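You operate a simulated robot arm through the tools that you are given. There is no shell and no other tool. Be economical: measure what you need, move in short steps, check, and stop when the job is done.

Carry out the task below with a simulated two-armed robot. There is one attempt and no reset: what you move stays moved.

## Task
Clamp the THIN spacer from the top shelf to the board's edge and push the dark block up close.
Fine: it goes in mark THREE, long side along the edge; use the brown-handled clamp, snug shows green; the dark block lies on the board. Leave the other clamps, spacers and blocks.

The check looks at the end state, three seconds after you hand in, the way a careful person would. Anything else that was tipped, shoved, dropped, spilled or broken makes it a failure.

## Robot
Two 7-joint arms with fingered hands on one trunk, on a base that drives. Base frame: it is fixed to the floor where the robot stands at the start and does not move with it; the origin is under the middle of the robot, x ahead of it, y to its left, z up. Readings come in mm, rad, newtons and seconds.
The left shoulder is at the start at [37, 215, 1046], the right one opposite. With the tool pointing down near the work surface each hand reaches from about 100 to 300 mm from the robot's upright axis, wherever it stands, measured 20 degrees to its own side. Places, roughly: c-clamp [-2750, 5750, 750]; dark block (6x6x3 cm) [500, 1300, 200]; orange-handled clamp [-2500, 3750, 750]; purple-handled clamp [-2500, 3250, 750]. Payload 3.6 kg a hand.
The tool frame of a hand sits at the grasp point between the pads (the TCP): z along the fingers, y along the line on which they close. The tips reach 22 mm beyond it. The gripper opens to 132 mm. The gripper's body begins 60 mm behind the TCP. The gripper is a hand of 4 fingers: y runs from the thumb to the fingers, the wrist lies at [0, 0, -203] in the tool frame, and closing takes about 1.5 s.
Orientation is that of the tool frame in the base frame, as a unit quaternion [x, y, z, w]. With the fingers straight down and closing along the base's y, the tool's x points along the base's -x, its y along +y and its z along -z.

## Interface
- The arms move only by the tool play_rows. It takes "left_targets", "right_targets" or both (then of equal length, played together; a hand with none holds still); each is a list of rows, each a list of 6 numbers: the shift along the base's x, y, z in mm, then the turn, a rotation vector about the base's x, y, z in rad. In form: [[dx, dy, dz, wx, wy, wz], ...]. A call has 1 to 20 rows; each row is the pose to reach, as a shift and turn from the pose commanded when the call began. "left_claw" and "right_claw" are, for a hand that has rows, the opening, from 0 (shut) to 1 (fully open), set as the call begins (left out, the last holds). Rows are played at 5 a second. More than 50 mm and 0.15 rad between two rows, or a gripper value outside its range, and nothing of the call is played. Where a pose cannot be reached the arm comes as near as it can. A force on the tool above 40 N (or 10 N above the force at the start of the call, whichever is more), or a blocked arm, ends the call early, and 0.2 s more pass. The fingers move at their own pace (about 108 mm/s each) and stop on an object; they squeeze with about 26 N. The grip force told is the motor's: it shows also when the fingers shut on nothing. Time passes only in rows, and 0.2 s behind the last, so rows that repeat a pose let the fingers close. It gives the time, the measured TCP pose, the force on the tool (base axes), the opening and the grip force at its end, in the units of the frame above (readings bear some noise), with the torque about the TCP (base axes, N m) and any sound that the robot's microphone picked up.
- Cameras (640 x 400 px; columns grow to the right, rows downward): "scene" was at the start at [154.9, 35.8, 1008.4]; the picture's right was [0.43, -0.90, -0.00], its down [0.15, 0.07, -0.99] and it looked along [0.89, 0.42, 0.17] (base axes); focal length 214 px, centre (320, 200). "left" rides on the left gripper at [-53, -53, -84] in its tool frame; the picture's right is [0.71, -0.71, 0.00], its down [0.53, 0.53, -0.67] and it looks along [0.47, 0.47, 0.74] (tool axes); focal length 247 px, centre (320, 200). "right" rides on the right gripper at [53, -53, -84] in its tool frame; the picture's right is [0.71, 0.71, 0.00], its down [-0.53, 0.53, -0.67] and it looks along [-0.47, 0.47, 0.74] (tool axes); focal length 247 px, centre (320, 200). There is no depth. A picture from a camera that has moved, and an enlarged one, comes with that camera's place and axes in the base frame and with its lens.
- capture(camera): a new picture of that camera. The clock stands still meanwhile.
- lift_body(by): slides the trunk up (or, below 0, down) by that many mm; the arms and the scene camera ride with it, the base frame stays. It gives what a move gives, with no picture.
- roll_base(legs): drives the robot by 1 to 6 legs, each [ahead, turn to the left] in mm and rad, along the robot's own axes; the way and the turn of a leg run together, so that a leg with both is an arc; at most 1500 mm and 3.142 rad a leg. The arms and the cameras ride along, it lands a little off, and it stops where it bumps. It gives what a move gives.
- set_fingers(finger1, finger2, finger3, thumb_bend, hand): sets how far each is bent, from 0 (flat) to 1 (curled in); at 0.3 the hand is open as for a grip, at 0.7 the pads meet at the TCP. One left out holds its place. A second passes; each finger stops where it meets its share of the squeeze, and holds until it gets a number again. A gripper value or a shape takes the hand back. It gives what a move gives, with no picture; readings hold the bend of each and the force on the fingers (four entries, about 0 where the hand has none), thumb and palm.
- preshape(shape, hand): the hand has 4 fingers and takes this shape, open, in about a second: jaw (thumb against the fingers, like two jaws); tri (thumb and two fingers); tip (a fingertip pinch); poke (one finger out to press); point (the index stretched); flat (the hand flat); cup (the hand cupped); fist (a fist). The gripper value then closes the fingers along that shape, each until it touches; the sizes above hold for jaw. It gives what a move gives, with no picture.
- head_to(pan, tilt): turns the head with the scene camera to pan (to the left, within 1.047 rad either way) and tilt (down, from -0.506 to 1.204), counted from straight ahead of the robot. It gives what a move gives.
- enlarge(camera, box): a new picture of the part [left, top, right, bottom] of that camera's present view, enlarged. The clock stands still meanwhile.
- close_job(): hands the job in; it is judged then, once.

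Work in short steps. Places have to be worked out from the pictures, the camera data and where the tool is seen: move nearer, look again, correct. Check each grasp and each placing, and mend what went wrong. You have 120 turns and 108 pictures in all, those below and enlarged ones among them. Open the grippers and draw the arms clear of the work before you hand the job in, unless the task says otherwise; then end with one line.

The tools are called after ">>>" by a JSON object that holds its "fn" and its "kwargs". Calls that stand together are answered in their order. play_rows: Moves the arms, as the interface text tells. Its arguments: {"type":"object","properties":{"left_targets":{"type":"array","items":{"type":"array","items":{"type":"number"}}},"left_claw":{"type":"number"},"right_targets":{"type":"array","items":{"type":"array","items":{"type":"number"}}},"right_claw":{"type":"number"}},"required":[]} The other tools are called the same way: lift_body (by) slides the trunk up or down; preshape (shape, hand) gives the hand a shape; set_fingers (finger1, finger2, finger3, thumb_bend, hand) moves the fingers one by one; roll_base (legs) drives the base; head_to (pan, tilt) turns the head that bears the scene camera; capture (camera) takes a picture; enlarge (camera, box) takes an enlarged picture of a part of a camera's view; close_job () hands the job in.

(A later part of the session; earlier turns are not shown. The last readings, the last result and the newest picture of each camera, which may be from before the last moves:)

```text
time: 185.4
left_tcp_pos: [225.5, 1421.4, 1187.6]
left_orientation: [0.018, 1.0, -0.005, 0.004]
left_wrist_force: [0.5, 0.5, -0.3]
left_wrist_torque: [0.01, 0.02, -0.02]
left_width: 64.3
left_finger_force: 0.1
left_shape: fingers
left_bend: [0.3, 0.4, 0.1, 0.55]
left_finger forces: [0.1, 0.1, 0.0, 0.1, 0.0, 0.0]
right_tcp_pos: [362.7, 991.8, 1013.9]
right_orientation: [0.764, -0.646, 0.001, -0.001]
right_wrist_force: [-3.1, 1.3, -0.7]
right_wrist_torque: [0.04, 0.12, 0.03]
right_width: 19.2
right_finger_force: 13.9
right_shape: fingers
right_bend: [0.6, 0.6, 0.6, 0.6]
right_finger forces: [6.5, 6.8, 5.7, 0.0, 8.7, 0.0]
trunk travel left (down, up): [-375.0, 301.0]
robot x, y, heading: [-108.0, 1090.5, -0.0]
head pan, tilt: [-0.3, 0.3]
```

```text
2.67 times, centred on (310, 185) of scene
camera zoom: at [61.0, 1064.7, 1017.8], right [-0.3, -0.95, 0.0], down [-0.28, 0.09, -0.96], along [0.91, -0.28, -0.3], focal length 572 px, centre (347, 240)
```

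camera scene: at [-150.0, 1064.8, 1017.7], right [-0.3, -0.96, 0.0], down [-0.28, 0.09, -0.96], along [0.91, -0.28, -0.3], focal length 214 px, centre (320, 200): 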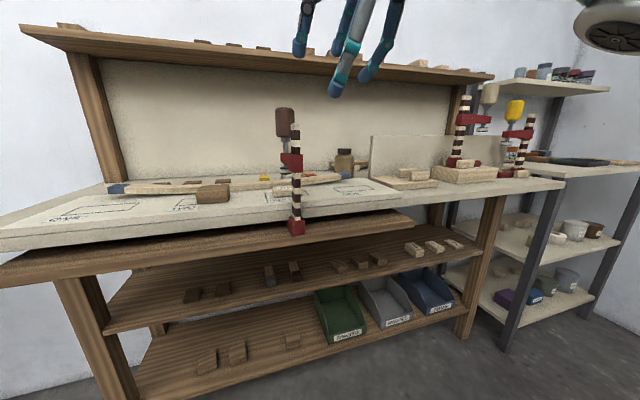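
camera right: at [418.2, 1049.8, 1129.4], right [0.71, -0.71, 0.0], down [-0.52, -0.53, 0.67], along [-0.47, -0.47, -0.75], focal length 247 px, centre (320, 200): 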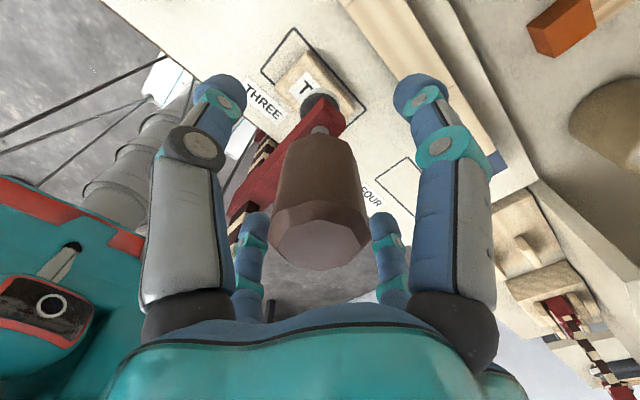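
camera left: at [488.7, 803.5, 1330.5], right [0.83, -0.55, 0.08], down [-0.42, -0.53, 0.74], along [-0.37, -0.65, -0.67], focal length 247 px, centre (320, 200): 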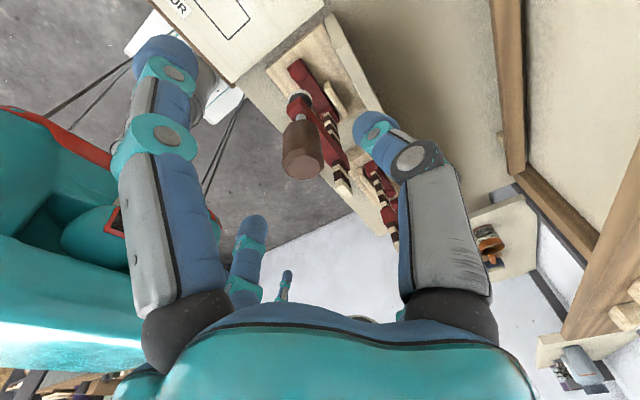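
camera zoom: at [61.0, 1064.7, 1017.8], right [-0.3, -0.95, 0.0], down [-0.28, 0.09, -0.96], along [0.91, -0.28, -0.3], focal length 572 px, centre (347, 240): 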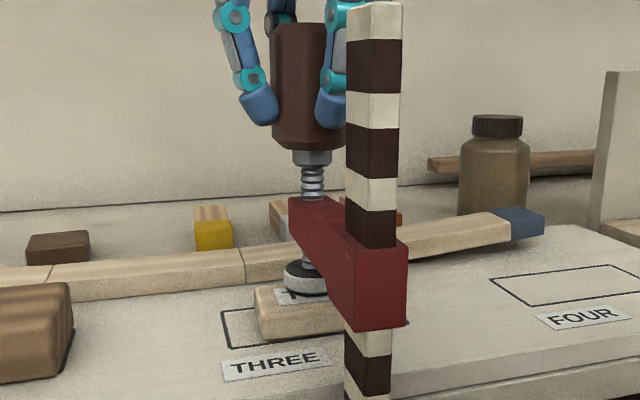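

The bar is rising slightly (~3 mm), so the screw is drawing the foot up toward the bench underside. I do two more strokes.

>>> {"fn": "set_fingers", "kwargs": {"hand": "right", "finger1": 0.44, "finger2": 0.44, "finger3": 0.44, "thumb_bend": 0.44}}

>>> {"fn": "play_rows", "kwargs": {"right_targets": [[0, 0, 0, 0, 0, 0.145], [0, 0, 0, 0, 0, 0.29], [0, 0, 0, 0, 0, 0.435], [0, 0, 0, 0, 0, 0.58], [0, 0, 0, 0, 0, 0.725], [0, 0, 0, 0, 0, 0.87], [0, 0, 0, 0, 0, 1.015], [0, 0, 0, 0, 0, 1.16], [0, 0, 0, 0, 0, 1.305], [0, 0, 0, 0, 0, 1.45], [0, 0, 0, 0, 0, 1.595], [0, 0, 0, 0, 0, 1.74], [0, 0, 0, 0, 0, 1.885], [0, 0, 0, 0, 0, 2.03], [0, 0, 0, 0, 0, 2.175], [0, 0, 0, 0, 0, 2.32], [0, 0, 0, 0, 0, 2.465], [0, 0, 0, 0, 0, 2.61], [0, 0, 0, 0, 0, 2.755]]}}

>>> {"fn": "set_fingers", "kwargs": {"hand": "right", "finger1": 0.7, "finger2": 0.7, "finger3": 0.7, "thumb_bend": 0.7}}

>>> {"fn": "play_rows", "kwargs": {"right_targets": [[0, 0, 0, 0, 0, -0.145], [0, 0, 0, 0, 0, -0.29], [0, 0, 0, 0, 0, -0.435], [0, 0, 0, 0, 0, -0.58], [0, 0, 0, 0, 0, -0.725], [0, 0, 0, 0, 0, -0.87], [0, 0, 0, 0, 0, -1.015], [0, 0, 0, 0, 0, -1.16], [0, 0, 0, 0, 0, -1.305], [0, 0, 0, 0, 0, -1.45], [0, 0, 0, 0, 0, -1.595], [0, 0, 0, 0, 0, -1.74], [0, 0, 0, 0, 0, -1.885], [0, 0, 0, 0, 0, -2.03], [0, 0, 0, 0, 0, -2.175], [0, 0, 0, 0, 0, -2.32], [0, 0, 0, 0, 0, -2.465], [0, 0, 0, 0, 0, -2.61], [0, 0, 0, 0, 0, -2.755]]}}

>>> {"fn": "set_fingers", "kwargs": {"hand": "right", "finger1": 0.44, "finger2": 0.44, "finger3": 0.44, "thumb_bend": 0.44}}

>>> {"fn": "play_rows", "kwargs": {"right_targets": [[0, 0, 0, 0, 0, 0.145], [0, 0, 0, 0, 0, 0.29], [0, 0, 0, 0, 0, 0.435], [0, 0, 0, 0, 0, 0.58], [0, 0, 0, 0, 0, 0.725], [0, 0, 0, 0, 0, 0.87], [0, 0, 0, 0, 0, 1.015], [0, 0, 0, 0, 0, 1.16], [0, 0, 0, 0, 0, 1.305], [0, 0, 0, 0, 0, 1.45], [0, 0, 0, 0, 0, 1.595], [0, 0, 0, 0, 0, 1.74], [0, 0, 0, 0, 0, 1.885], [0, 0, 0, 0, 0, 2.03], [0, 0, 0, 0, 0, 2.175], [0, 0, 0, 0, 0, 2.32], [0, 0, 0, 0, 0, 2.465], [0, 0, 0, 0, 0, 2.61], [0, 0, 0, 0, 0, 2.755]]}}

>>> {"fn": "set_fingers", "kwargs": {"hand": "right", "finger1": 0.7, "finger2": 0.7, "finger3": 0.7, "thumb_bend": 0.7}}

>>> {"fn": "play_rows", "kwargs": {"right_targets": [[0, 0, 0, 0, 0, -0.145], [0, 0, 0, 0, 0, -0.29], [0, 0, 0, 0, 0, -0.435], [0, 0, 0, 0, 0, -0.58], [0, 0, 0, 0, 0, -0.725], [0, 0, 0, 0, 0, -0.87], [0, 0, 0, 0, 0, -1.015], [0, 0, 0, 0, 0, -1.16], [0, 0, 0, 0, 0, -1.305], [0, 0, 0, 0, 0, -1.45], [0, 0, 0, 0, 0, -1.595], [0, 0, 0, 0, 0, -1.74], [0, 0, 0, 0, 0, -1.885], [0, 0, 0, 0, 0, -2.03], [0, 0, 0, 0, 0, -2.175], [0, 0, 0, 0, 0, -2.32], [0, 0, 0, 0, 0, -2.465], [0, 0, 0, 0, 0, -2.61], [0, 0, 0, 0, 0, -2.755]]}}

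>>> {"fn": "enlarge", "kwargs": {"camera": "scene", "box": [260, 110, 360, 260]}}

```text
time: 186.4
left_tcp_pos: [225.2, 1420.0, 1186.8]
left_orientation: [0.019, 1.0, -0.004, 0.002]
left_wrist_force: [0.5, -0.1, 0.6]
left_wrist_torque: [-0.02, -0.02, 0.02]
left_width: 64.3
left_finger_force: 0.0
left_shape: fingers
left_bend: [0.3, 0.4, 0.1, 0.55]
left_finger forces: [0.1, 0.0, 0.1, 0.0, 0.0, 0.1]
right_tcp_pos: [361.3, 990.3, 1014.1]
right_orientation: [0.766, -0.643, 0.0, 0.0]
right_wrist_force: [-0.2, -0.3, -0.2]
right_wrist_torque: [-0.02, 0.03, -0.01]
right_width: 54.9
right_finger_force: 0.0
right_shape: fingers
right_bend: [0.44, 0.44, 0.44, 0.44]
right_finger forces: [0.0, 0.1, 0.1, 0.0, 0.1, 0.1]
trunk travel left (down, up): [-375.0, 301.0]
robot x, y, heading: [-106.4, 1092.2, -0.001]
head pan, tilt: [-0.3, 0.3]
```

```text
time: 190.4
left_tcp_pos: [224.8, 1421.4, 1187.8]
left_orientation: [0.018, 1.0, -0.004, 0.002]
left_wrist_force: [-1.0, -0.1, -0.1]
left_wrist_torque: [0.0, -0.02, 0.0]
left_width: 64.0
left_finger_force: 0.0
left_shape: fingers
left_bend: [0.3, 0.4, 0.1, 0.55]
left_finger forces: [0.1, 0.1, 0.0, 0.0, 0.0, 0.0]
right_tcp_pos: [363.1, 990.6, 1013.8]
right_orientation: [0.778, 0.629, -0.001, -0.001]
right_wrist_force: [-0.1, 0.1, 0.3]
right_wrist_torque: [-0.01, 0.01, 0.02]
right_width: 54.9
right_finger_force: 0.0
right_shape: fingers
right_bend: [0.44, 0.44, 0.44, 0.44]
right_finger forces: [0.0, 0.0, 0.0, 0.1, 0.1, 0.0]
trunk travel left (down, up): [-375.0, 301.0]
robot x, y, heading: [-105.8, 1092.2, -0.0]
head pan, tilt: [-0.3, 0.3]
```

```text
time: 191.4
left_tcp_pos: [224.0, 1420.7, 1187.9]
left_orientation: [0.018, 1.0, -0.005, 0.002]
left_wrist_force: [0.9, -0.1, 0.1]
left_wrist_torque: [0.01, -0.04, 0.01]
left_width: 64.2
left_finger_force: 0.0
left_shape: fingers
left_bend: [0.3, 0.4, 0.1, 0.55]
left_finger forces: [0.1, 0.0, 0.1, 0.0, 0.1, 0.1]
right_tcp_pos: [363.6, 990.7, 1012.8]
right_orientation: [0.778, 0.628, -0.001, -0.001]
right_wrist_force: [-1.6, 0.2, -0.1]
right_wrist_torque: [-0.01, 0.03, 0.01]
right_width: 20.5
right_finger_force: 16.1
right_shape: fingers
right_bend: [0.59, 0.6, 0.59, 0.6]
right_finger forces: [6.2, 6.7, 7.2, 0.0, 12.0, 0.1]
trunk travel left (down, up): [-375.0, 301.0]
robot x, y, heading: [-104.7, 1093.8, 0.0]
head pan, tilt: [-0.3, 0.3]
```

```text
time: 195.4
left_tcp_pos: [224.6, 1420.7, 1187.6]
left_orientation: [0.019, 1.0, -0.004, 0.002]
left_wrist_force: [-0.2, -0.1, 0.0]
left_wrist_torque: [0.0, 0.03, -0.01]
left_width: 64.2
left_finger_force: 0.0
left_shape: fingers
left_bend: [0.3, 0.4, 0.1, 0.55]
left_finger forces: [0.0, 0.0, 0.0, 0.1, 0.1, 0.1]
right_tcp_pos: [362.3, 992.5, 1014.4]
right_orientation: [0.764, -0.645, 0.0, -0.001]
right_wrist_force: [-2.0, 0.7, -2.0]
right_wrist_torque: [0.01, 0.1, 0.08]
right_width: 19.6
right_finger_force: 16.2
right_shape: fingers
right_bend: [0.59, 0.6, 0.59, 0.6]
right_finger forces: [5.9, 7.6, 7.8, 0.0, 11.1, 0.0]
trunk travel left (down, up): [-375.0, 301.0]
robot x, y, heading: [-109.0, 1090.2, -0.005]
head pan, tilt: [-0.3, 0.3]
```

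```text
time: 196.4
left_tcp_pos: [224.0, 1420.7, 1188.0]
left_orientation: [0.019, 1.0, -0.004, 0.002]
left_wrist_force: [-0.5, -0.4, 0.8]
left_wrist_torque: [-0.02, -0.01, -0.01]
left_width: 64.3
left_finger_force: 0.0
left_shape: fingers
left_bend: [0.3, 0.4, 0.1, 0.55]
left_finger forces: [0.0, 0.1, 0.0, 0.0, 0.0, 0.0]
right_tcp_pos: [362.7, 992.3, 1013.5]
right_orientation: [0.766, -0.643, 0.001, 0.0]
right_wrist_force: [-0.5, -0.2, -0.1]
right_wrist_torque: [0.04, 0.02, 0.01]
right_width: 54.8
right_finger_force: 0.2
right_shape: fingers
right_bend: [0.44, 0.44, 0.44, 0.44]
right_finger forces: [0.1, 0.0, 0.0, 0.1, 0.1, 0.1]
trunk travel left (down, up): [-375.0, 301.0]
robot x, y, heading: [-107.8, 1089.0, 0.0]
head pan, tilt: [-0.3, 0.3]
```

```text
time: 200.4
left_tcp_pos: [224.4, 1420.9, 1188.0]
left_orientation: [0.018, 1.0, -0.004, 0.002]
left_wrist_force: [0.7, 0.3, -1.1]
left_wrist_torque: [-0.03, -0.01, -0.02]
left_width: 64.2
left_finger_force: 0.1
left_shape: fingers
left_bend: [0.3, 0.4, 0.1, 0.55]
left_finger forces: [0.0, 0.1, 0.0, 0.0, 0.0, 0.1]
right_tcp_pos: [363.4, 990.9, 1013.2]
right_orientation: [0.778, 0.628, -0.001, -0.001]
right_wrist_force: [-0.2, -0.8, -0.1]
right_wrist_torque: [0.01, 0.02, -0.01]
right_width: 54.5
right_finger_force: 0.2
right_shape: fingers
right_bend: [0.44, 0.44, 0.44, 0.44]
right_finger forces: [0.1, 0.0, 0.1, 0.0, 0.0, 0.0]
trunk travel left (down, up): [-375.0, 301.0]
robot x, y, heading: [-105.9, 1094.5, -0.001]
head pan, tilt: [-0.3, 0.3]
```

```text
time: 201.4
left_tcp_pos: [225.5, 1420.0, 1187.9]
left_orientation: [0.018, 1.0, -0.004, 0.002]
left_wrist_force: [0.7, -0.5, -0.4]
left_wrist_torque: [-0.02, -0.02, 0.0]
left_width: 64.2
left_finger_force: 0.0
left_shape: fingers
left_bend: [0.3, 0.4, 0.1, 0.55]
left_finger forces: [0.1, 0.0, 0.1, 0.1, 0.0, 0.0]
right_tcp_pos: [363.1, 991.2, 1014.2]
right_orientation: [0.778, 0.628, -0.001, -0.001]
right_wrist_force: [-1.8, 0.8, 0.7]
right_wrist_torque: [-0.03, 0.06, -0.04]
right_width: 19.5
right_finger_force: 16.5
right_shape: fingers
right_bend: [0.6, 0.61, 0.59, 0.59]
right_finger forces: [7.1, 6.6, 6.5, 0.1, 12.7, 0.0]
trunk travel left (down, up): [-375.0, 301.0]
robot x, y, heading: [-105.8, 1092.9, -0.0]
head pan, tilt: [-0.3, 0.3]
```

```text
time: 205.4
left_tcp_pos: [225.1, 1421.1, 1188.3]
left_orientation: [0.019, 1.0, -0.005, 0.001]
left_wrist_force: [-0.5, 0.4, 0.8]
left_wrist_torque: [-0.02, -0.03, -0.01]
left_width: 64.4
left_finger_force: 0.0
left_shape: fingers
left_bend: [0.3, 0.4, 0.1, 0.55]
left_finger forces: [0.0, 0.1, 0.0, 0.0, 0.0, 0.0]
right_tcp_pos: [362.5, 991.7, 1012.8]
right_orientation: [0.765, -0.645, 0.001, -0.001]
right_wrist_force: [-6.3, 0.0, -3.5]
right_wrist_torque: [0.03, 0.17, 0.05]
right_width: 18.5
right_finger_force: 15.9
right_shape: fingers
right_bend: [0.6, 0.61, 0.59, 0.61]
right_finger forces: [6.8, 7.8, 6.1, 0.0, 10.2, 0.1]
trunk travel left (down, up): [-375.0, 301.0]
robot x, y, heading: [-100.8, 1093.3, -0.002]
head pan, tilt: [-0.3, 0.3]
```

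```text
2.67 times, centred on (310, 185) of scene
camera zoom: at [61.2, 1064.6, 1017.7], right [-0.3, -0.95, 0.0], down [-0.28, 0.09, -0.96], along [0.91, -0.28, -0.3], focal length 572 px, centre (347, 240)
```

zoom: 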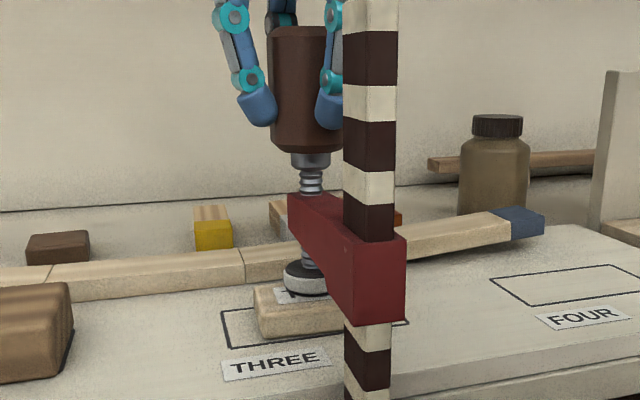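

Bar and arm rise together and the thread is shortening (~4 mm for the last two strokes). I continue with two more strokes, watching forces.

>>> {"fn": "set_fingers", "kwargs": {"hand": "right", "finger1": 0.44, "finger2": 0.44, "finger3": 0.44, "thumb_bend": 0.44}}

>>> {"fn": "play_rows", "kwargs": {"right_targets": [[0, 0, 0, 0, 0, 0.145], [0, 0, 0, 0, 0, 0.29], [0, 0, 0, 0, 0, 0.435], [0, 0, 0, 0, 0, 0.58], [0, 0, 0, 0, 0, 0.725], [0, 0, 0, 0, 0, 0.87], [0, 0, 0, 0, 0, 1.015], [0, 0, 0, 0, 0, 1.16], [0, 0, 0, 0, 0, 1.305], [0, 0, 0, 0, 0, 1.45], [0, 0, 0, 0, 0, 1.595], [0, 0, 0, 0, 0, 1.74], [0, 0, 0, 0, 0, 1.885], [0, 0, 0, 0, 0, 2.03], [0, 0, 0, 0, 0, 2.175], [0, 0, 0, 0, 0, 2.32], [0, 0, 0, 0, 0, 2.465], [0, 0, 0, 0, 0, 2.61], [0, 0, 0, 0, 0, 2.755]]}}

>>> {"fn": "set_fingers", "kwargs": {"hand": "right", "finger1": 0.72, "finger2": 0.72, "finger3": 0.72, "thumb_bend": 0.7}}

>>> {"fn": "play_rows", "kwargs": {"right_targets": [[0, 0, 0, 0, 0, -0.145], [0, 0, 0, 0, 0, -0.29], [0, 0, 0, 0, 0, -0.435], [0, 0, 0, 0, 0, -0.58], [0, 0, 0, 0, 0, -0.725], [0, 0, 0, 0, 0, -0.87], [0, 0, 0, 0, 0, -1.015], [0, 0, 0, 0, 0, -1.16], [0, 0, 0, 0, 0, -1.305], [0, 0, 0, 0, 0, -1.45], [0, 0, 0, 0, 0, -1.595], [0, 0, 0, 0, 0, -1.74], [0, 0, 0, 0, 0, -1.885], [0, 0, 0, 0, 0, -2.03], [0, 0, 0, 0, 0, -2.175], [0, 0, 0, 0, 0, -2.32], [0, 0, 0, 0, 0, -2.465], [0, 0, 0, 0, 0, -2.61], [0, 0, 0, 0, 0, -2.755]]}}

>>> {"fn": "set_fingers", "kwargs": {"hand": "right", "finger1": 0.44, "finger2": 0.44, "finger3": 0.44, "thumb_bend": 0.44}}

>>> {"fn": "play_rows", "kwargs": {"right_targets": [[0, 0, 0, 0, 0, 0.145], [0, 0, 0, 0, 0, 0.29], [0, 0, 0, 0, 0, 0.435], [0, 0, 0, 0, 0, 0.58], [0, 0, 0, 0, 0, 0.725], [0, 0, 0, 0, 0, 0.87], [0, 0, 0, 0, 0, 1.015], [0, 0, 0, 0, 0, 1.16], [0, 0, 0, 0, 0, 1.305], [0, 0, 0, 0, 0, 1.45], [0, 0, 0, 0, 0, 1.595], [0, 0, 0, 0, 0, 1.74], [0, 0, 0, 0, 0, 1.885], [0, 0, 0, 0, 0, 2.03], [0, 0, 0, 0, 0, 2.175], [0, 0, 0, 0, 0, 2.32], [0, 0, 0, 0, 0, 2.465], [0, 0, 0, 0, 0, 2.61], [0, 0, 0, 0, 0, 2.755]]}}

>>> {"fn": "set_fingers", "kwargs": {"hand": "right", "finger1": 0.72, "finger2": 0.72, "finger3": 0.72, "thumb_bend": 0.7}}

>>> {"fn": "play_rows", "kwargs": {"right_targets": [[0, 0, 0, 0, 0, -0.145], [0, 0, 0, 0, 0, -0.29], [0, 0, 0, 0, 0, -0.435], [0, 0, 0, 0, 0, -0.58], [0, 0, 0, 0, 0, -0.725], [0, 0, 0, 0, 0, -0.87], [0, 0, 0, 0, 0, -1.015], [0, 0, 0, 0, 0, -1.16], [0, 0, 0, 0, 0, -1.305], [0, 0, 0, 0, 0, -1.45], [0, 0, 0, 0, 0, -1.595], [0, 0, 0, 0, 0, -1.74], [0, 0, 0, 0, 0, -1.885], [0, 0, 0, 0, 0, -2.03], [0, 0, 0, 0, 0, -2.175], [0, 0, 0, 0, 0, -2.32], [0, 0, 0, 0, 0, -2.465], [0, 0, 0, 0, 0, -2.61], [0, 0, 0, 0, 0, -2.755]]}}

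>>> {"fn": "enlarge", "kwargs": {"camera": "scene", "box": [260, 110, 360, 260]}}

```text
time: 206.4
left_tcp_pos: [225.0, 1421.6, 1187.3]
left_orientation: [0.019, 1.0, -0.004, 0.002]
left_wrist_force: [0.7, 0.1, 0.8]
left_wrist_torque: [0.03, 0.0, 0.03]
left_width: 64.3
left_finger_force: 0.1
left_shape: fingers
left_bend: [0.3, 0.4, 0.1, 0.55]
left_finger forces: [0.0, 0.1, 0.0, 0.1, 0.0, 0.0]
right_tcp_pos: [361.6, 990.6, 1014.1]
right_orientation: [0.765, -0.644, 0.0, -0.001]
right_wrist_force: [-0.6, -0.3, 0.0]
right_wrist_torque: [-0.01, 0.0, 0.03]
right_width: 54.8
right_finger_force: 0.1
right_shape: fingers
right_bend: [0.44, 0.44, 0.44, 0.44]
right_finger forces: [0.0, 0.1, 0.0, 0.0, 0.0, 0.1]
trunk travel left (down, up): [-375.0, 301.0]
robot x, y, heading: [-105.5, 1093.3, -0.003]
head pan, tilt: [-0.3, 0.3]
```

```text
time: 210.4
left_tcp_pos: [225.0, 1421.4, 1188.2]
left_orientation: [0.019, 1.0, -0.005, 0.002]
left_wrist_force: [-0.1, 0.6, -0.1]
left_wrist_torque: [0.02, 0.03, -0.02]
left_width: 64.4
left_finger_force: 0.1
left_shape: fingers
left_bend: [0.3, 0.4, 0.1, 0.55]
left_finger forces: [0.1, 0.0, 0.0, 0.1, 0.0, 0.0]
right_tcp_pos: [363.8, 990.7, 1014.7]
right_orientation: [0.778, 0.628, -0.001, -0.001]
right_wrist_force: [-0.4, 0.6, -0.8]
right_wrist_torque: [-0.02, 0.01, 0.0]
right_width: 54.4
right_finger_force: 0.0
right_shape: fingers
right_bend: [0.44, 0.44, 0.44, 0.44]
right_finger forces: [0.1, 0.1, 0.0, 0.0, 0.1, 0.1]
trunk travel left (down, up): [-375.0, 301.0]
robot x, y, heading: [-106.9, 1092.4, -0.004]
head pan, tilt: [-0.3, 0.3]
```

```text
time: 211.4
left_tcp_pos: [225.2, 1421.5, 1187.6]
left_orientation: [0.018, 1.0, -0.005, 0.003]
left_wrist_force: [0.0, -0.3, 0.1]
left_wrist_torque: [-0.03, -0.02, 0.03]
left_width: 64.3
left_finger_force: 0.1
left_shape: fingers
left_bend: [0.3, 0.4, 0.1, 0.55]
left_finger forces: [0.0, 0.1, 0.0, 0.0, 0.0, 0.0]
right_tcp_pos: [364.0, 990.6, 1014.6]
right_orientation: [0.778, 0.628, -0.001, 0.0]
right_wrist_force: [-0.9, 0.9, 0.5]
right_wrist_torque: [-0.01, 0.08, 0.01]
right_width: 20.1
right_finger_force: 16.1
right_shape: fingers
right_bend: [0.59, 0.6, 0.59, 0.6]
right_finger forces: [6.4, 7.2, 7.1, 0.0, 11.8, 0.0]
trunk travel left (down, up): [-375.0, 301.0]
robot x, y, heading: [-108.0, 1094.5, -0.001]
head pan, tilt: [-0.3, 0.3]
```

```text
time: 215.4
left_tcp_pos: [225.2, 1420.5, 1187.9]
left_orientation: [0.018, 1.0, -0.004, 0.002]
left_wrist_force: [0.6, -0.3, 0.0]
left_wrist_torque: [0.01, 0.0, -0.02]
left_width: 64.4
left_finger_force: 0.0
left_shape: fingers
left_bend: [0.3, 0.4, 0.1, 0.55]
left_finger forces: [0.0, 0.0, 0.1, 0.1, 0.0, 0.1]
right_tcp_pos: [362.8, 992.2, 1013.1]
right_orientation: [0.765, -0.644, 0.0, 0.0]
right_wrist_force: [-4.9, 1.9, -7.5]
right_wrist_torque: [0.02, 0.14, 0.09]
right_width: 19.0
right_finger_force: 15.6
right_shape: fingers
right_bend: [0.59, 0.59, 0.59, 0.61]
right_finger forces: [5.6, 7.9, 8.3, 0.1, 10.1, 0.0]
trunk travel left (down, up): [-375.0, 301.0]
robot x, y, heading: [-102.9, 1097.3, 0.001]
head pan, tilt: [-0.3, 0.3]
```

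```text
time: 216.4
left_tcp_pos: [224.7, 1420.5, 1187.6]
left_orientation: [0.018, 1.0, -0.005, 0.002]
left_wrist_force: [0.2, -0.1, 0.1]
left_wrist_torque: [0.01, -0.01, -0.01]
left_width: 64.3
left_finger_force: 0.0
left_shape: fingers
left_bend: [0.3, 0.4, 0.1, 0.55]
left_finger forces: [0.0, 0.0, 0.0, 0.1, 0.0, 0.1]
right_tcp_pos: [362.8, 990.4, 1013.5]
right_orientation: [0.765, -0.644, 0.001, -0.001]
right_wrist_force: [-0.1, 0.6, -0.2]
right_wrist_torque: [0.01, 0.0, 0.0]
right_width: 54.6
right_finger_force: 0.2
right_shape: fingers
right_bend: [0.44, 0.44, 0.44, 0.44]
right_finger forces: [0.0, 0.0, 0.1, 0.0, 0.0, 0.0]
trunk travel left (down, up): [-375.0, 301.0]
robot x, y, heading: [-105.1, 1098.2, -0.004]
head pan, tilt: [-0.3, 0.3]
```

```text
time: 220.4
left_tcp_pos: [225.8, 1420.6, 1187.9]
left_orientation: [0.019, 1.0, -0.004, 0.002]
left_wrist_force: [-0.3, -1.0, 0.0]
left_wrist_torque: [0.0, -0.03, 0.03]
left_width: 64.1
left_finger_force: 0.0
left_shape: fingers
left_bend: [0.3, 0.4, 0.1, 0.55]
left_finger forces: [0.0, 0.1, 0.0, 0.0, 0.0, 0.1]
right_tcp_pos: [363.0, 991.2, 1014.1]
right_orientation: [0.778, 0.629, 0.0, -0.001]
right_wrist_force: [0.7, 0.4, 0.2]
right_wrist_torque: [0.0, -0.01, 0.0]
right_width: 54.8
right_finger_force: 0.0
right_shape: fingers
right_bend: [0.44, 0.44, 0.44, 0.44]
right_finger forces: [0.0, 0.0, 0.0, 0.0, 0.1, 0.0]
trunk travel left (down, up): [-375.0, 301.0]
robot x, y, heading: [-107.0, 1091.8, -0.0]
head pan, tilt: [-0.3, 0.3]
```

```text
time: 221.4
left_tcp_pos: [224.6, 1421.0, 1188.3]
left_orientation: [0.018, 1.0, -0.005, 0.003]
left_wrist_force: [-0.8, -0.7, -0.6]
left_wrist_torque: [-0.01, -0.02, -0.02]
left_width: 64.4
left_finger_force: 0.0
left_shape: fingers
left_bend: [0.3, 0.4, 0.1, 0.55]
left_finger forces: [0.0, 0.0, 0.1, 0.1, 0.0, 0.0]
right_tcp_pos: [362.6, 991.3, 1014.7]
right_orientation: [0.779, 0.628, -0.001, -0.001]
right_wrist_force: [-1.9, 0.2, 0.6]
right_wrist_torque: [0.01, 0.03, 0.02]
right_width: 19.0
right_finger_force: 15.9
right_shape: fingers
right_bend: [0.59, 0.6, 0.6, 0.61]
right_finger forces: [7.1, 7.3, 6.6, 0.0, 11.5, 0.0]
trunk travel left (down, up): [-375.0, 301.0]
robot x, y, heading: [-105.5, 1091.8, 0.001]
head pan, tilt: [-0.3, 0.3]
```

```text
time: 225.4
left_tcp_pos: [225.0, 1420.9, 1187.1]
left_orientation: [0.018, 1.0, -0.005, 0.001]
left_wrist_force: [-0.2, 0.6, 0.2]
left_wrist_torque: [-0.02, 0.01, 0.03]
left_width: 64.2
left_finger_force: 0.0
left_shape: fingers
left_bend: [0.3, 0.4, 0.1, 0.55]
left_finger forces: [0.1, 0.0, 0.0, 0.0, 0.0, 0.1]
right_tcp_pos: [363.9, 992.0, 1013.0]
right_orientation: [0.764, -0.645, 0.001, 0.001]
right_wrist_force: [-2.7, 3.0, -7.1]
right_wrist_torque: [0.07, 0.12, 0.06]
right_width: 18.4
right_finger_force: 15.6
right_shape: fingers
right_bend: [0.59, 0.59, 0.6, 0.61]
right_finger forces: [6.9, 8.0, 6.7, 0.0, 9.6, 0.0]
trunk travel left (down, up): [-375.0, 301.0]
robot x, y, heading: [-105.6, 1092.4, -0.002]
head pan, tilt: [-0.3, 0.3]
```

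```text
2.67 times, centred on (310, 185) of scene
camera zoom: at [61.7, 1064.8, 1017.6], right [-0.3, -0.95, 0.0], down [-0.28, 0.09, -0.95], along [0.91, -0.28, -0.3], focal length 572 px, centre (347, 240)
```

zoom: 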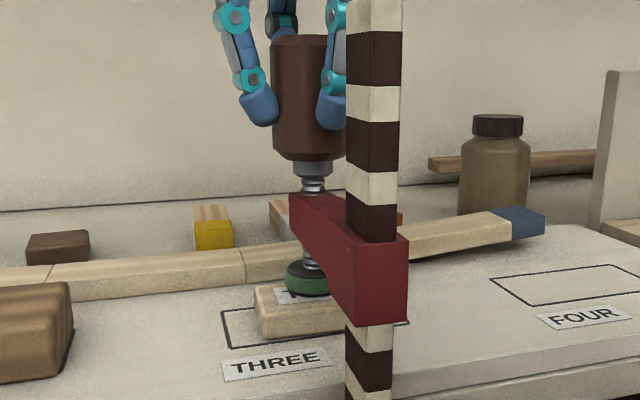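

The pad's ring is now green — snug. I release the handle and withdraw the right hand upward.

>>> {"fn": "set_fingers", "kwargs": {"hand": "right", "finger1": 0.42, "finger2": 0.42, "finger3": 0.42, "thumb_bend": 0.42}}

>>> {"fn": "play_rows", "kwargs": {"right_targets": [[0, 0, 30, 0, 0, 0], [0, 0, 70, 0, 0, 0], [0, 0, 110, 0, 0, 0], [0, 0, 150, 0, 0, 0], [-30, -30, 170, 0, 0, 0.1], [-65, -60, 180, 0, 0, 0.24], [-100, -90, 180, 0, 0, 0.38], [-130, -120, 180, 0, 0, 0.52]]}}

>>> {"fn": "head_to", "kwargs": {"pan": 0.0, "tilt": 0.5}}

>>> {"fn": "capture", "kwargs": {"camera": "scene"}}

```text
time: 226.4
left_tcp_pos: [225.2, 1420.0, 1188.2]
left_orientation: [0.018, 1.0, -0.005, 0.001]
left_wrist_force: [0.5, -0.6, 0.2]
left_wrist_torque: [-0.02, -0.01, 0.02]
left_width: 64.1
left_finger_force: 0.3
left_shape: fingers
left_bend: [0.3, 0.4, 0.1, 0.55]
left_finger forces: [0.0, 0.0, 0.0, 0.0, 0.1, 0.0]
right_tcp_pos: [363.7, 990.4, 1014.4]
right_orientation: [0.765, -0.644, 0.0, 0.001]
right_wrist_force: [0.1, -0.5, 0.1]
right_wrist_torque: [0.0, 0.02, 0.0]
right_width: 59.5
right_finger_force: 0.1
right_shape: fingers
right_bend: [0.42, 0.42, 0.42, 0.42]
right_finger forces: [0.0, 0.1, 0.1, 0.1, 0.1, 0.1]
trunk travel left (down, up): [-375.0, 301.0]
robot x, y, heading: [-104.0, 1090.1, 0.0]
head pan, tilt: [-0.3, 0.3]
```

```text
time: 228.2
left_tcp_pos: [223.0, 1421.3, 1188.6]
left_orientation: [0.017, 1.0, -0.005, 0.002]
left_wrist_force: [0.2, 1.1, -0.5]
left_wrist_torque: [0.01, -0.02, -0.01]
left_width: 64.4
left_finger_force: 0.1
left_shape: fingers
left_bend: [0.3, 0.4, 0.1, 0.55]
left_finger forces: [0.0, 0.0, 0.0, 0.0, 0.0, 0.0]
right_tcp_pos: [231.7, 869.2, 1194.0]
right_orientation: [0.906, -0.424, 0.0, -0.001]
right_wrist_force: [0.3, 0.5, -0.7]
right_wrist_torque: [0.0, -0.02, 0.02]
right_width: 59.6
right_finger_force: 0.0
right_shape: fingers
right_bend: [0.42, 0.42, 0.42, 0.42]
right_finger forces: [0.0, 0.0, 0.1, 0.0, 0.0, 0.1]
trunk travel left (down, up): [-375.0, 301.0]
robot x, y, heading: [-107.2, 1091.3, -0.005]
head pan, tilt: [-0.3, 0.3]
```

```text
time: 229.0
left_tcp_pos: [223.5, 1420.7, 1187.4]
left_orientation: [0.02, 1.0, -0.004, 0.003]
left_wrist_force: [0.3, -0.5, -0.7]
left_wrist_torque: [0.03, -0.03, 0.0]
left_width: 64.3
left_finger_force: 0.0
left_shape: fingers
left_bend: [0.3, 0.4, 0.1, 0.55]
left_finger forces: [0.0, 0.0, 0.0, 0.0, 0.0, 0.0]
right_tcp_pos: [233.0, 870.6, 1195.3]
right_orientation: [0.905, -0.425, 0.0, -0.002]
right_wrist_force: [-0.2, 0.1, -0.9]
right_wrist_torque: [0.04, 0.01, 0.0]
right_width: 59.4
right_finger_force: 0.1
right_shape: fingers
right_bend: [0.42, 0.42, 0.42, 0.42]
right_finger forces: [0.1, 0.1, 0.0, 0.1, 0.0, 0.1]
trunk travel left (down, up): [-375.0, 301.0]
robot x, y, heading: [-111.3, 1090.1, -0.003]
head pan, tilt: [0.0, 0.499]
```

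```text
10 pictures are left
camera scene: at [62.9, 1092.1, 999.4], right [0.0, -1.0, 0.0], down [-0.48, 0.0, -0.88], along [0.88, 0.0, -0.48], focal length 214 px, centre (320, 200)
```

scene: 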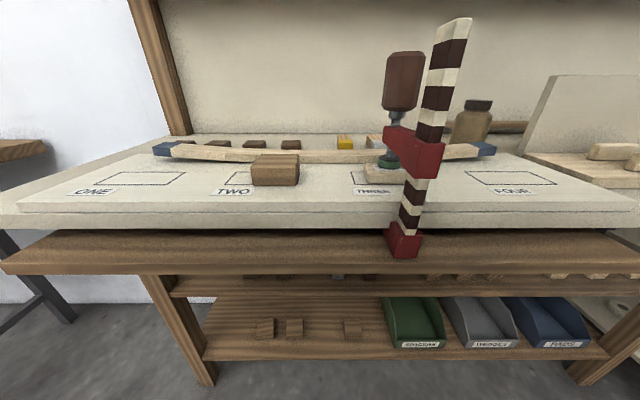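

The ring stays green after release. Now the dark block: I enlarge it together with THIN and the clamp to plan the push.

>>> {"fn": "enlarge", "kwargs": {"camera": "scene", "box": [230, 130, 430, 210]}}

```text
3.20 times, centred on (330, 170) of scene
camera zoom: at [62.9, 1092.1, 999.4], right [0.0, -1.0, 0.0], down [-0.48, 0.0, -0.88], along [0.88, 0.0, -0.48], focal length 686 px, centre (288, 296)
```

zoom: 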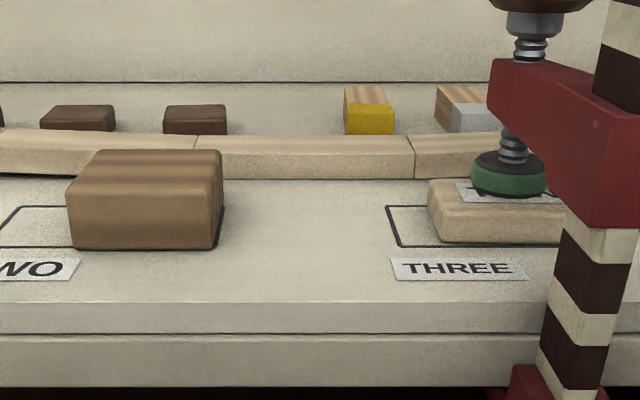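

Block: x 345–405, y 1125–1190, aligned. THIN's near end is at y≈1026, so it needs ≈97 mm of push in −y. To bring this within the left hand's comfortable range I back 50 mm and turn the base −0.3 rad.

>>> {"fn": "roll_base", "kwargs": {"legs": [[-50, 0], [0, -0.3]]}}

>>> {"fn": "set_fingers", "kwargs": {"hand": "left", "finger1": 0.66, "finger2": 0.66, "finger3": 0.66, "thumb_bend": 0.66}}

```text
time: 230.9
left_tcp_pos: [254.6, 1308.8, 1188.2]
left_orientation: [0.168, 0.986, -0.004, 0.002]
left_wrist_force: [0.5, 0.6, 0.0]
left_wrist_torque: [0.0, -0.02, -0.03]
left_width: 64.2
left_finger_force: 0.1
left_shape: fingers
left_bend: [0.3, 0.4, 0.1, 0.55]
left_finger forces: [0.1, 0.0, 0.0, 0.0, 0.0, 0.0]
right_tcp_pos: [98.8, 781.1, 1194.0]
right_orientation: [0.832, -0.555, 0.001, -0.001]
right_wrist_force: [-0.7, 0.2, -0.3]
right_wrist_torque: [0.01, -0.02, 0.03]
right_width: 59.5
right_finger_force: 0.0
right_shape: fingers
right_bend: [0.42, 0.42, 0.42, 0.42]
right_finger forces: [0.0, 0.0, 0.0, 0.0, 0.0, 0.0]
trunk travel left (down, up): [-375.0, 301.0]
robot x, y, heading: [-157.0, 1104.9, -0.296]
head pan, tilt: [0.0, 0.499]
```

```text
time: 231.9
left_tcp_pos: [254.8, 1308.5, 1188.2]
left_orientation: [0.167, 0.986, -0.004, 0.002]
left_wrist_force: [-0.6, 0.5, 0.3]
left_wrist_torque: [0.02, 0.02, -0.01]
left_width: 3.9
left_finger_force: 0.0
left_shape: fingers
left_bend: [0.66, 0.66, 0.66, 0.66]
left_finger forces: [0.1, 0.0, 0.1, 0.0, 0.1, 0.1]
right_tcp_pos: [98.4, 779.4, 1194.8]
right_orientation: [0.832, -0.555, 0.001, 0.0]
right_wrist_force: [-0.7, -0.5, 1.3]
right_wrist_torque: [-0.03, 0.0, 0.01]
right_width: 59.9
right_finger_force: 0.0
right_shape: fingers
right_bend: [0.42, 0.42, 0.42, 0.42]
right_finger forces: [0.1, 0.1, 0.0, 0.0, 0.0, 0.0]
trunk travel left (down, up): [-375.0, 301.0]
robot x, y, heading: [-151.6, 1104.7, -0.298]
head pan, tilt: [0.0, 0.499]
```

I align the closed left hand and bring it to [375,1240], above the board behind the block's far (+y) side.

>>> {"fn": "play_rows", "kwargs": {"left_targets": [[20, -10, -30, 0, 0, 0.06], [40, -22, -60, 0, 0, 0.12], [60, -34, -95, 0, 0, 0.18], [80, -46, -130, 0, 0, 0.24], [100, -58, -165, 0, 0, 0.3], [115, -66, -195, 0, 0, 0.33], [120, -68, -230, 0, 0, 0.33], [120, -68, -230, 0, 0, 0.33]]}}

>>> {"fn": "capture", "kwargs": {"camera": "left"}}

```text
time: 233.7
left_tcp_pos: [373.3, 1240.2, 957.8]
left_orientation: [0.004, 1.0, -0.006, 0.003]
left_wrist_force: [-0.5, 0.1, -0.6]
left_wrist_torque: [-0.01, 0.02, 0.01]
left_width: 3.5
left_finger_force: 0.0
left_shape: fingers
left_bend: [0.66, 0.66, 0.66, 0.66]
left_finger forces: [0.0, 0.1, 0.1, 0.0, 0.2, 0.0]
right_tcp_pos: [99.0, 780.1, 1194.3]
right_orientation: [0.832, -0.555, 0.001, -0.001]
right_wrist_force: [0.0, 0.3, 0.7]
right_wrist_torque: [0.0, -0.01, -0.01]
right_width: 59.6
right_finger_force: 0.0
right_shape: fingers
right_bend: [0.42, 0.42, 0.42, 0.42]
right_finger forces: [0.0, 0.0, 0.0, 0.1, 0.0, 0.0]
trunk travel left (down, up): [-375.0, 301.0]
robot x, y, heading: [-154.5, 1108.3, -0.302]
head pan, tilt: [0.0, 0.499]
```

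```text
8 pictures are left
camera left: at [426.6, 1188.3, 1042.2], right [-0.71, -0.7, 0.0], down [-0.53, 0.54, 0.66], along [-0.47, 0.47, -0.75], focal length 247 px, centre (320, 200)
```

left: 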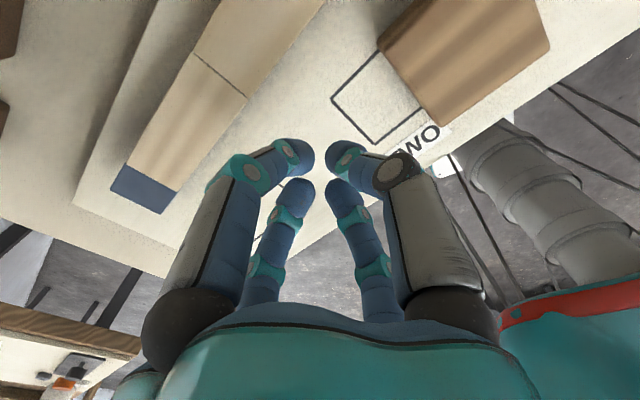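

The way is clear. I lower to z≈900 (tips ~8 mm above the board) and start pushing toward −y.

>>> {"fn": "play_rows", "kwargs": {"left_targets": [[-3, 0, -20, 0, 0, 0], [-3, 0, -40, 0, 0, 0], [-3, 0, -56, 0, 0, 0], [-3, -10, -56, 0, 0, 0], [-3, -20, -56, 0, 0, 0], [-3, -30, -56, 0, 0, 0], [-3, -40, -56, 0, 0, 0], [-3, -50, -56, 0, 0, 0], [-3, -60, -56, 0, 0, 0], [-3, -70, -56, 0, 0, 0], [-3, -80, -56, 0, 0, 0], [-3, -90, -56, 0, 0, 0]]}}

>>> {"fn": "enlarge", "kwargs": {"camera": "scene", "box": [120, 80, 360, 240]}}

```text
time: 236.3
left_tcp_pos: [371.2, 1150.8, 902.5]
left_orientation: [0.004, 1.0, -0.004, 0.002]
left_wrist_force: [1.3, 0.6, -0.2]
left_wrist_torque: [-0.01, -0.03, -0.03]
left_width: 3.4
left_finger_force: 0.0
left_shape: fingers
left_bend: [0.66, 0.66, 0.66, 0.66]
left_finger forces: [0.1, 0.0, 0.0, 0.1, 0.2, 0.1]
right_tcp_pos: [100.9, 780.4, 1194.5]
right_orientation: [0.831, -0.556, 0.0, -0.001]
right_wrist_force: [0.3, 0.5, 0.6]
right_wrist_torque: [0.01, -0.01, 0.01]
right_width: 59.5
right_finger_force: 0.1
right_shape: fingers
right_bend: [0.42, 0.42, 0.42, 0.42]
right_finger forces: [0.1, 0.0, 0.1, 0.0, 0.0, 0.1]
trunk travel left (down, up): [-375.0, 301.0]
robot x, y, heading: [-153.6, 1107.0, -0.3]
head pan, tilt: [0.0, 0.499]
```

```text
2.50 times, centred on (240, 160) of scene
camera zoom: at [6.4, 1055.1, 999.3], right [-0.29, -0.96, 0.0], down [-0.46, 0.14, -0.88], along [0.84, -0.26, -0.48], focal length 536 px, centre (520, 300)
```

zoom: 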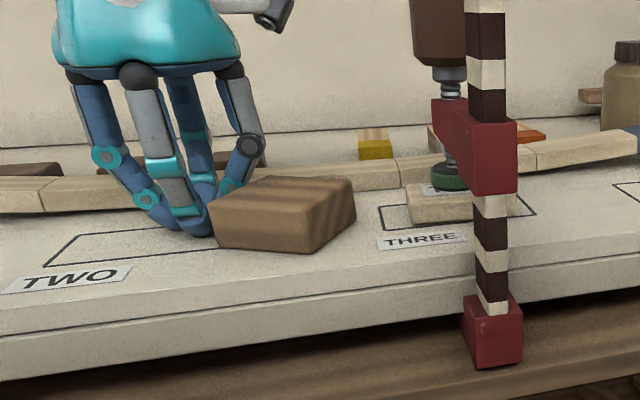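

The block slides but has turned ~27° clockwise, since I pushed behind its centre. I back off and push nearer its front corner (x≈349) to turn it back while advancing.

>>> {"fn": "play_rows", "kwargs": {"left_targets": [[0, 15, 0, 0, 0, 0], [-10, 25, 0, 0, 0, 0], [-22, 25, 0, 0, 0, 0], [-24, 15, 0, 0, 0, 0], [-24, 5, 0, 0, 0, 0], [-24, -3, 0, 0, 0, 0], [-24, -10, 0, 0, 0, 0]]}}

>>> {"fn": "enlarge", "kwargs": {"camera": "scene", "box": [120, 80, 360, 240]}}

```text
time: 237.9
left_tcp_pos: [346.4, 1141.1, 902.0]
left_orientation: [0.003, 1.0, -0.004, 0.003]
left_wrist_force: [-1.0, 0.3, -0.5]
left_wrist_torque: [0.04, -0.01, -0.03]
left_width: 3.4
left_finger_force: 0.2
left_shape: fingers
left_bend: [0.66, 0.66, 0.66, 0.66]
left_finger forces: [0.1, 0.0, 0.0, 0.0, 0.2, 0.0]
right_tcp_pos: [99.3, 779.4, 1194.9]
right_orientation: [0.831, -0.556, 0.0, -0.001]
right_wrist_force: [-0.3, -1.2, -0.9]
right_wrist_torque: [0.01, 0.01, 0.02]
right_width: 60.0
right_finger_force: 0.0
right_shape: fingers
right_bend: [0.42, 0.42, 0.42, 0.42]
right_finger forces: [0.1, 0.0, 0.0, 0.1, 0.0, 0.0]
trunk travel left (down, up): [-375.0, 301.0]
robot x, y, heading: [-155.3, 1104.8, -0.295]
head pan, tilt: [0.0, 0.499]
```

```text
2.50 times, centred on (240, 160) of scene
camera zoom: at [6.4, 1055.2, 999.3], right [-0.29, -0.96, 0.0], down [-0.46, 0.14, -0.88], along [0.84, -0.26, -0.48], focal length 536 px, centre (520, 300)
```

zoom: 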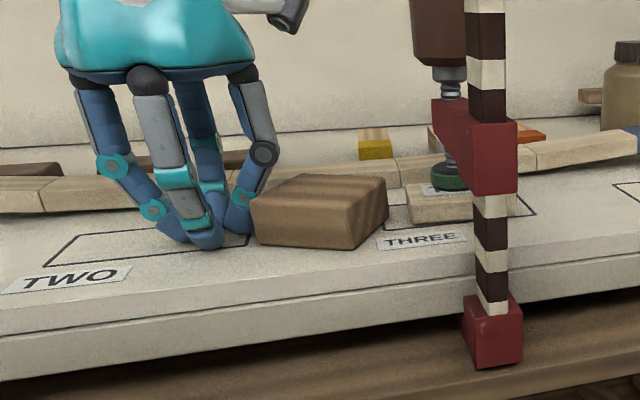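

The block advanced to within ~12 mm (its rear corner at y≈1038) still turned ~26°. Pushing on at its front side will pivot it flush against the clamped THIN; I go in small checked steps.

>>> {"fn": "play_rows", "kwargs": {"left_targets": [[0, -4, 0, 0, 0, 0], [-2, -8, 0, 0, 0, 0], [-3, -12, 0, 0, 0, 0], [-4, -15, 0, 0, 0, 0]]}}

>>> {"fn": "play_rows", "kwargs": {"left_targets": [[0, -2, 0, 0, 0, 0], [0, -4, 0, 0, 0, 0]]}}

>>> {"fn": "enlarge", "kwargs": {"camera": "scene", "box": [120, 80, 360, 240]}}

```text
time: 238.9
left_tcp_pos: [341.5, 1125.1, 902.5]
left_orientation: [0.003, 1.0, -0.004, 0.002]
left_wrist_force: [0.7, 2.6, 1.0]
left_wrist_torque: [-0.03, 0.0, -0.02]
left_width: 2.7
left_finger_force: 0.8
left_shape: fingers
left_bend: [0.66, 0.66, 0.66, 0.66]
left_finger forces: [0.1, 0.0, 0.1, 0.1, 1.7, 0.0]
right_tcp_pos: [98.9, 780.9, 1195.3]
right_orientation: [0.832, -0.555, 0.001, -0.001]
right_wrist_force: [0.3, 0.1, -0.9]
right_wrist_torque: [-0.02, 0.01, 0.02]
right_width: 59.6
right_finger_force: 0.0
right_shape: fingers
right_bend: [0.42, 0.42, 0.42, 0.42]
right_finger forces: [0.1, 0.0, 0.0, 0.0, 0.0, 0.1]
trunk travel left (down, up): [-375.0, 301.0]
robot x, y, heading: [-153.7, 1105.4, -0.296]
head pan, tilt: [0.0, 0.499]
```

```text
time: 239.5
left_tcp_pos: [343.1, 1122.1, 901.8]
left_orientation: [0.003, 1.0, -0.004, 0.003]
left_wrist_force: [-0.4, 4.4, 2.4]
left_wrist_torque: [-0.04, -0.03, -0.01]
left_width: 1.1
left_finger_force: 1.8
left_shape: fingers
left_bend: [0.66, 0.66, 0.66, 0.68]
left_finger forces: [0.1, 0.0, 0.0, 0.0, 4.7, 0.0]
right_tcp_pos: [98.1, 781.1, 1195.5]
right_orientation: [0.831, -0.556, 0.0, -0.001]
right_wrist_force: [0.8, -0.5, 0.5]
right_wrist_torque: [-0.04, 0.01, -0.02]
right_width: 59.7
right_finger_force: 0.0
right_shape: fingers
right_bend: [0.42, 0.42, 0.42, 0.42]
right_finger forces: [0.0, 0.1, 0.0, 0.0, 0.1, 0.1]
trunk travel left (down, up): [-375.0, 301.0]
robot x, y, heading: [-153.0, 1106.1, -0.3]
head pan, tilt: [0.0, 0.499]
```

```text
2.50 times, centred on (240, 160) of scene
camera zoom: at [6.2, 1055.7, 999.4], right [-0.29, -0.96, 0.0], down [-0.46, 0.14, -0.88], along [0.84, -0.26, -0.48], focal length 536 px, centre (520, 300)
```

zoom: 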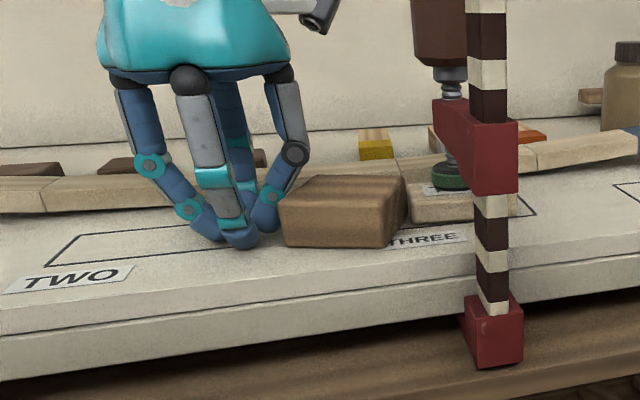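

The block's corner now touches THIN's end (4 N) and it's starting to pivot. A few more mm to bring it flush, watching the force.

>>> {"fn": "play_rows", "kwargs": {"left_targets": [[0, -2, 0, 0, 0, 0], [0, -4, 0, 0, 0, 0], [0, -6, 0, 0, 0, 0]]}}

>>> {"fn": "play_rows", "kwargs": {"left_targets": [[0, -2, 0, 0, 0, 0], [0, -4, 0, 0, 0, 0], [0, -6, 0, 0, 0, 0]]}}

>>> {"fn": "enlarge", "kwargs": {"camera": "scene", "box": [180, 100, 360, 220]}}

```text
time: 240.3
left_tcp_pos: [342.6, 1118.5, 902.5]
left_orientation: [0.003, 1.0, -0.005, 0.002]
left_wrist_force: [-1.5, 9.2, 5.3]
left_wrist_torque: [-0.13, 0.01, -0.01]
left_width: 0.1
left_finger_force: 5.1
left_shape: fingers
left_bend: [0.66, 0.66, 0.66, 0.72]
left_finger forces: [0.1, 0.0, 0.0, 0.0, 9.6, 0.0]
right_tcp_pos: [99.5, 781.0, 1195.1]
right_orientation: [0.832, -0.555, 0.0, 0.0]
right_wrist_force: [0.2, -0.1, 0.6]
right_wrist_torque: [0.02, -0.01, -0.01]
right_width: 59.7
right_finger_force: 0.0
right_shape: fingers
right_bend: [0.42, 0.42, 0.42, 0.42]
right_finger forces: [0.0, 0.1, 0.1, 0.0, 0.0, 0.0]
trunk travel left (down, up): [-375.0, 301.0]
robot x, y, heading: [-156.1, 1107.4, -0.297]
head pan, tilt: [0.0, 0.499]
```

```text
time: 241.1
left_tcp_pos: [342.4, 1112.4, 902.7]
left_orientation: [0.003, 1.0, -0.004, 0.002]
left_wrist_force: [-1.8, 12.7, 7.3]
left_wrist_torque: [-0.16, -0.01, -0.08]
left_width: 0.2
left_finger_force: 7.0
left_shape: fingers
left_bend: [0.66, 0.66, 0.66, 0.72]
left_finger forces: [0.0, 0.1, 0.1, 0.0, 13.8, 0.0]
right_tcp_pos: [99.7, 781.9, 1196.4]
right_orientation: [0.832, -0.555, 0.001, 0.0]
right_wrist_force: [0.4, 0.3, 0.0]
right_wrist_torque: [0.04, 0.0, 0.02]
right_width: 60.0
right_finger_force: 0.1
right_shape: fingers
right_bend: [0.42, 0.42, 0.42, 0.42]
right_finger forces: [0.0, 0.0, 0.0, 0.0, 0.1, 0.1]
trunk travel left (down, up): [-375.0, 301.0]
robot x, y, heading: [-157.7, 1105.1, -0.299]
head pan, tilt: [0.0, 0.499]
```

```text
3.33 times, centred on (270, 160) of scene
camera zoom: at [5.7, 1056.5, 999.6], right [-0.29, -0.96, 0.0], down [-0.46, 0.14, -0.88], along [0.84, -0.26, -0.48], focal length 715 px, centre (487, 333)
```

zoom: 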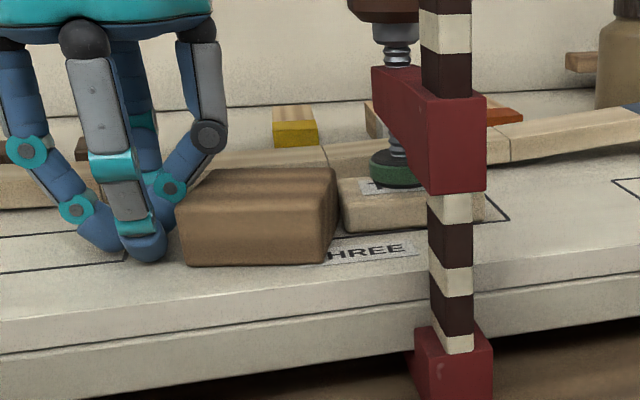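

The block is now tight against THIN's end (≈13° residual turn) and the ring is still green. Force reached 12.7 N, so I stop, back off and raise the hand.

>>> {"fn": "play_rows", "kwargs": {"left_targets": [[0, 10, 0, 0, 0, 0], [0, 30, 0, 0, 0, 0], [0, 45, 30, 0, 0, 0], [0, 50, 75, 0, 0, 0], [-15, 55, 120, 0, 0, 0], [-45, 65, 155, 0, 0, 0], [-80, 85, 180, 0, 0, 0]]}}

>>> {"fn": "capture", "kwargs": {"camera": "scene"}}

```text
time: 242.7
left_tcp_pos: [261.6, 1195.8, 1083.6]
left_orientation: [0.003, 1.0, -0.005, 0.002]
left_wrist_force: [0.9, 1.6, -0.4]
left_wrist_torque: [-0.01, -0.03, -0.01]
left_width: 3.5
left_finger_force: 0.0
left_shape: fingers
left_bend: [0.66, 0.66, 0.66, 0.66]
left_finger forces: [0.0, 0.0, 0.1, 0.0, 0.0, 0.1]
right_tcp_pos: [97.6, 780.9, 1195.6]
right_orientation: [0.831, -0.556, 0.001, -0.001]
right_wrist_force: [0.6, -0.1, 0.2]
right_wrist_torque: [0.01, -0.01, -0.03]
right_width: 59.7
right_finger_force: 0.0
right_shape: fingers
right_bend: [0.42, 0.42, 0.42, 0.42]
right_finger forces: [0.0, 0.0, 0.0, 0.0, 0.0, 0.1]
trunk travel left (down, up): [-375.0, 301.0]
robot x, y, heading: [-157.0, 1105.7, -0.299]
head pan, tilt: [0.0, 0.499]
```

```text
3 pictures are left
camera scene: at [5.7, 1055.5, 999.5], right [-0.29, -0.96, 0.0], down [-0.46, 0.14, -0.88], along [0.84, -0.26, -0.48], focal length 214 px, centre (320, 200)
```

scene: 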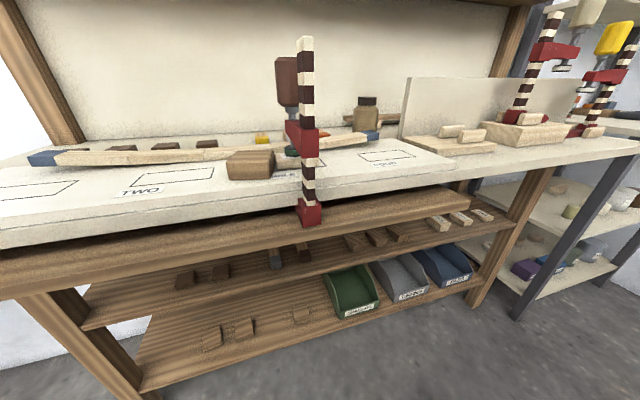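

All other items look undisturbed. One enlarged check of block, spacer and ring.

>>> {"fn": "enlarge", "kwargs": {"camera": "scene", "box": [210, 110, 370, 230]}}

```text
3.33 times, centred on (290, 170) of scene
camera zoom: at [5.7, 1055.5, 999.5], right [-0.29, -0.96, 0.0], down [-0.46, 0.14, -0.88], along [0.84, -0.26, -0.48], focal length 715 px, centre (420, 300)
```

zoom: 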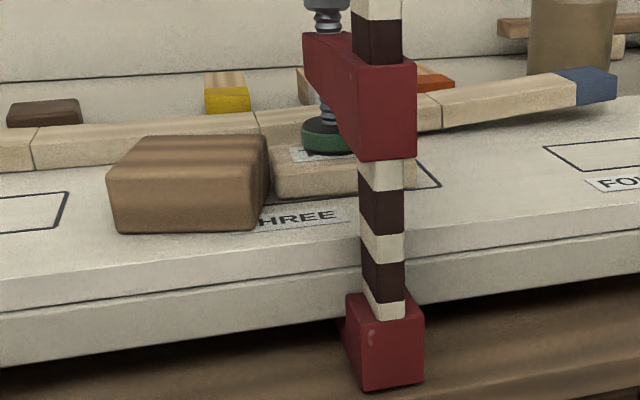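

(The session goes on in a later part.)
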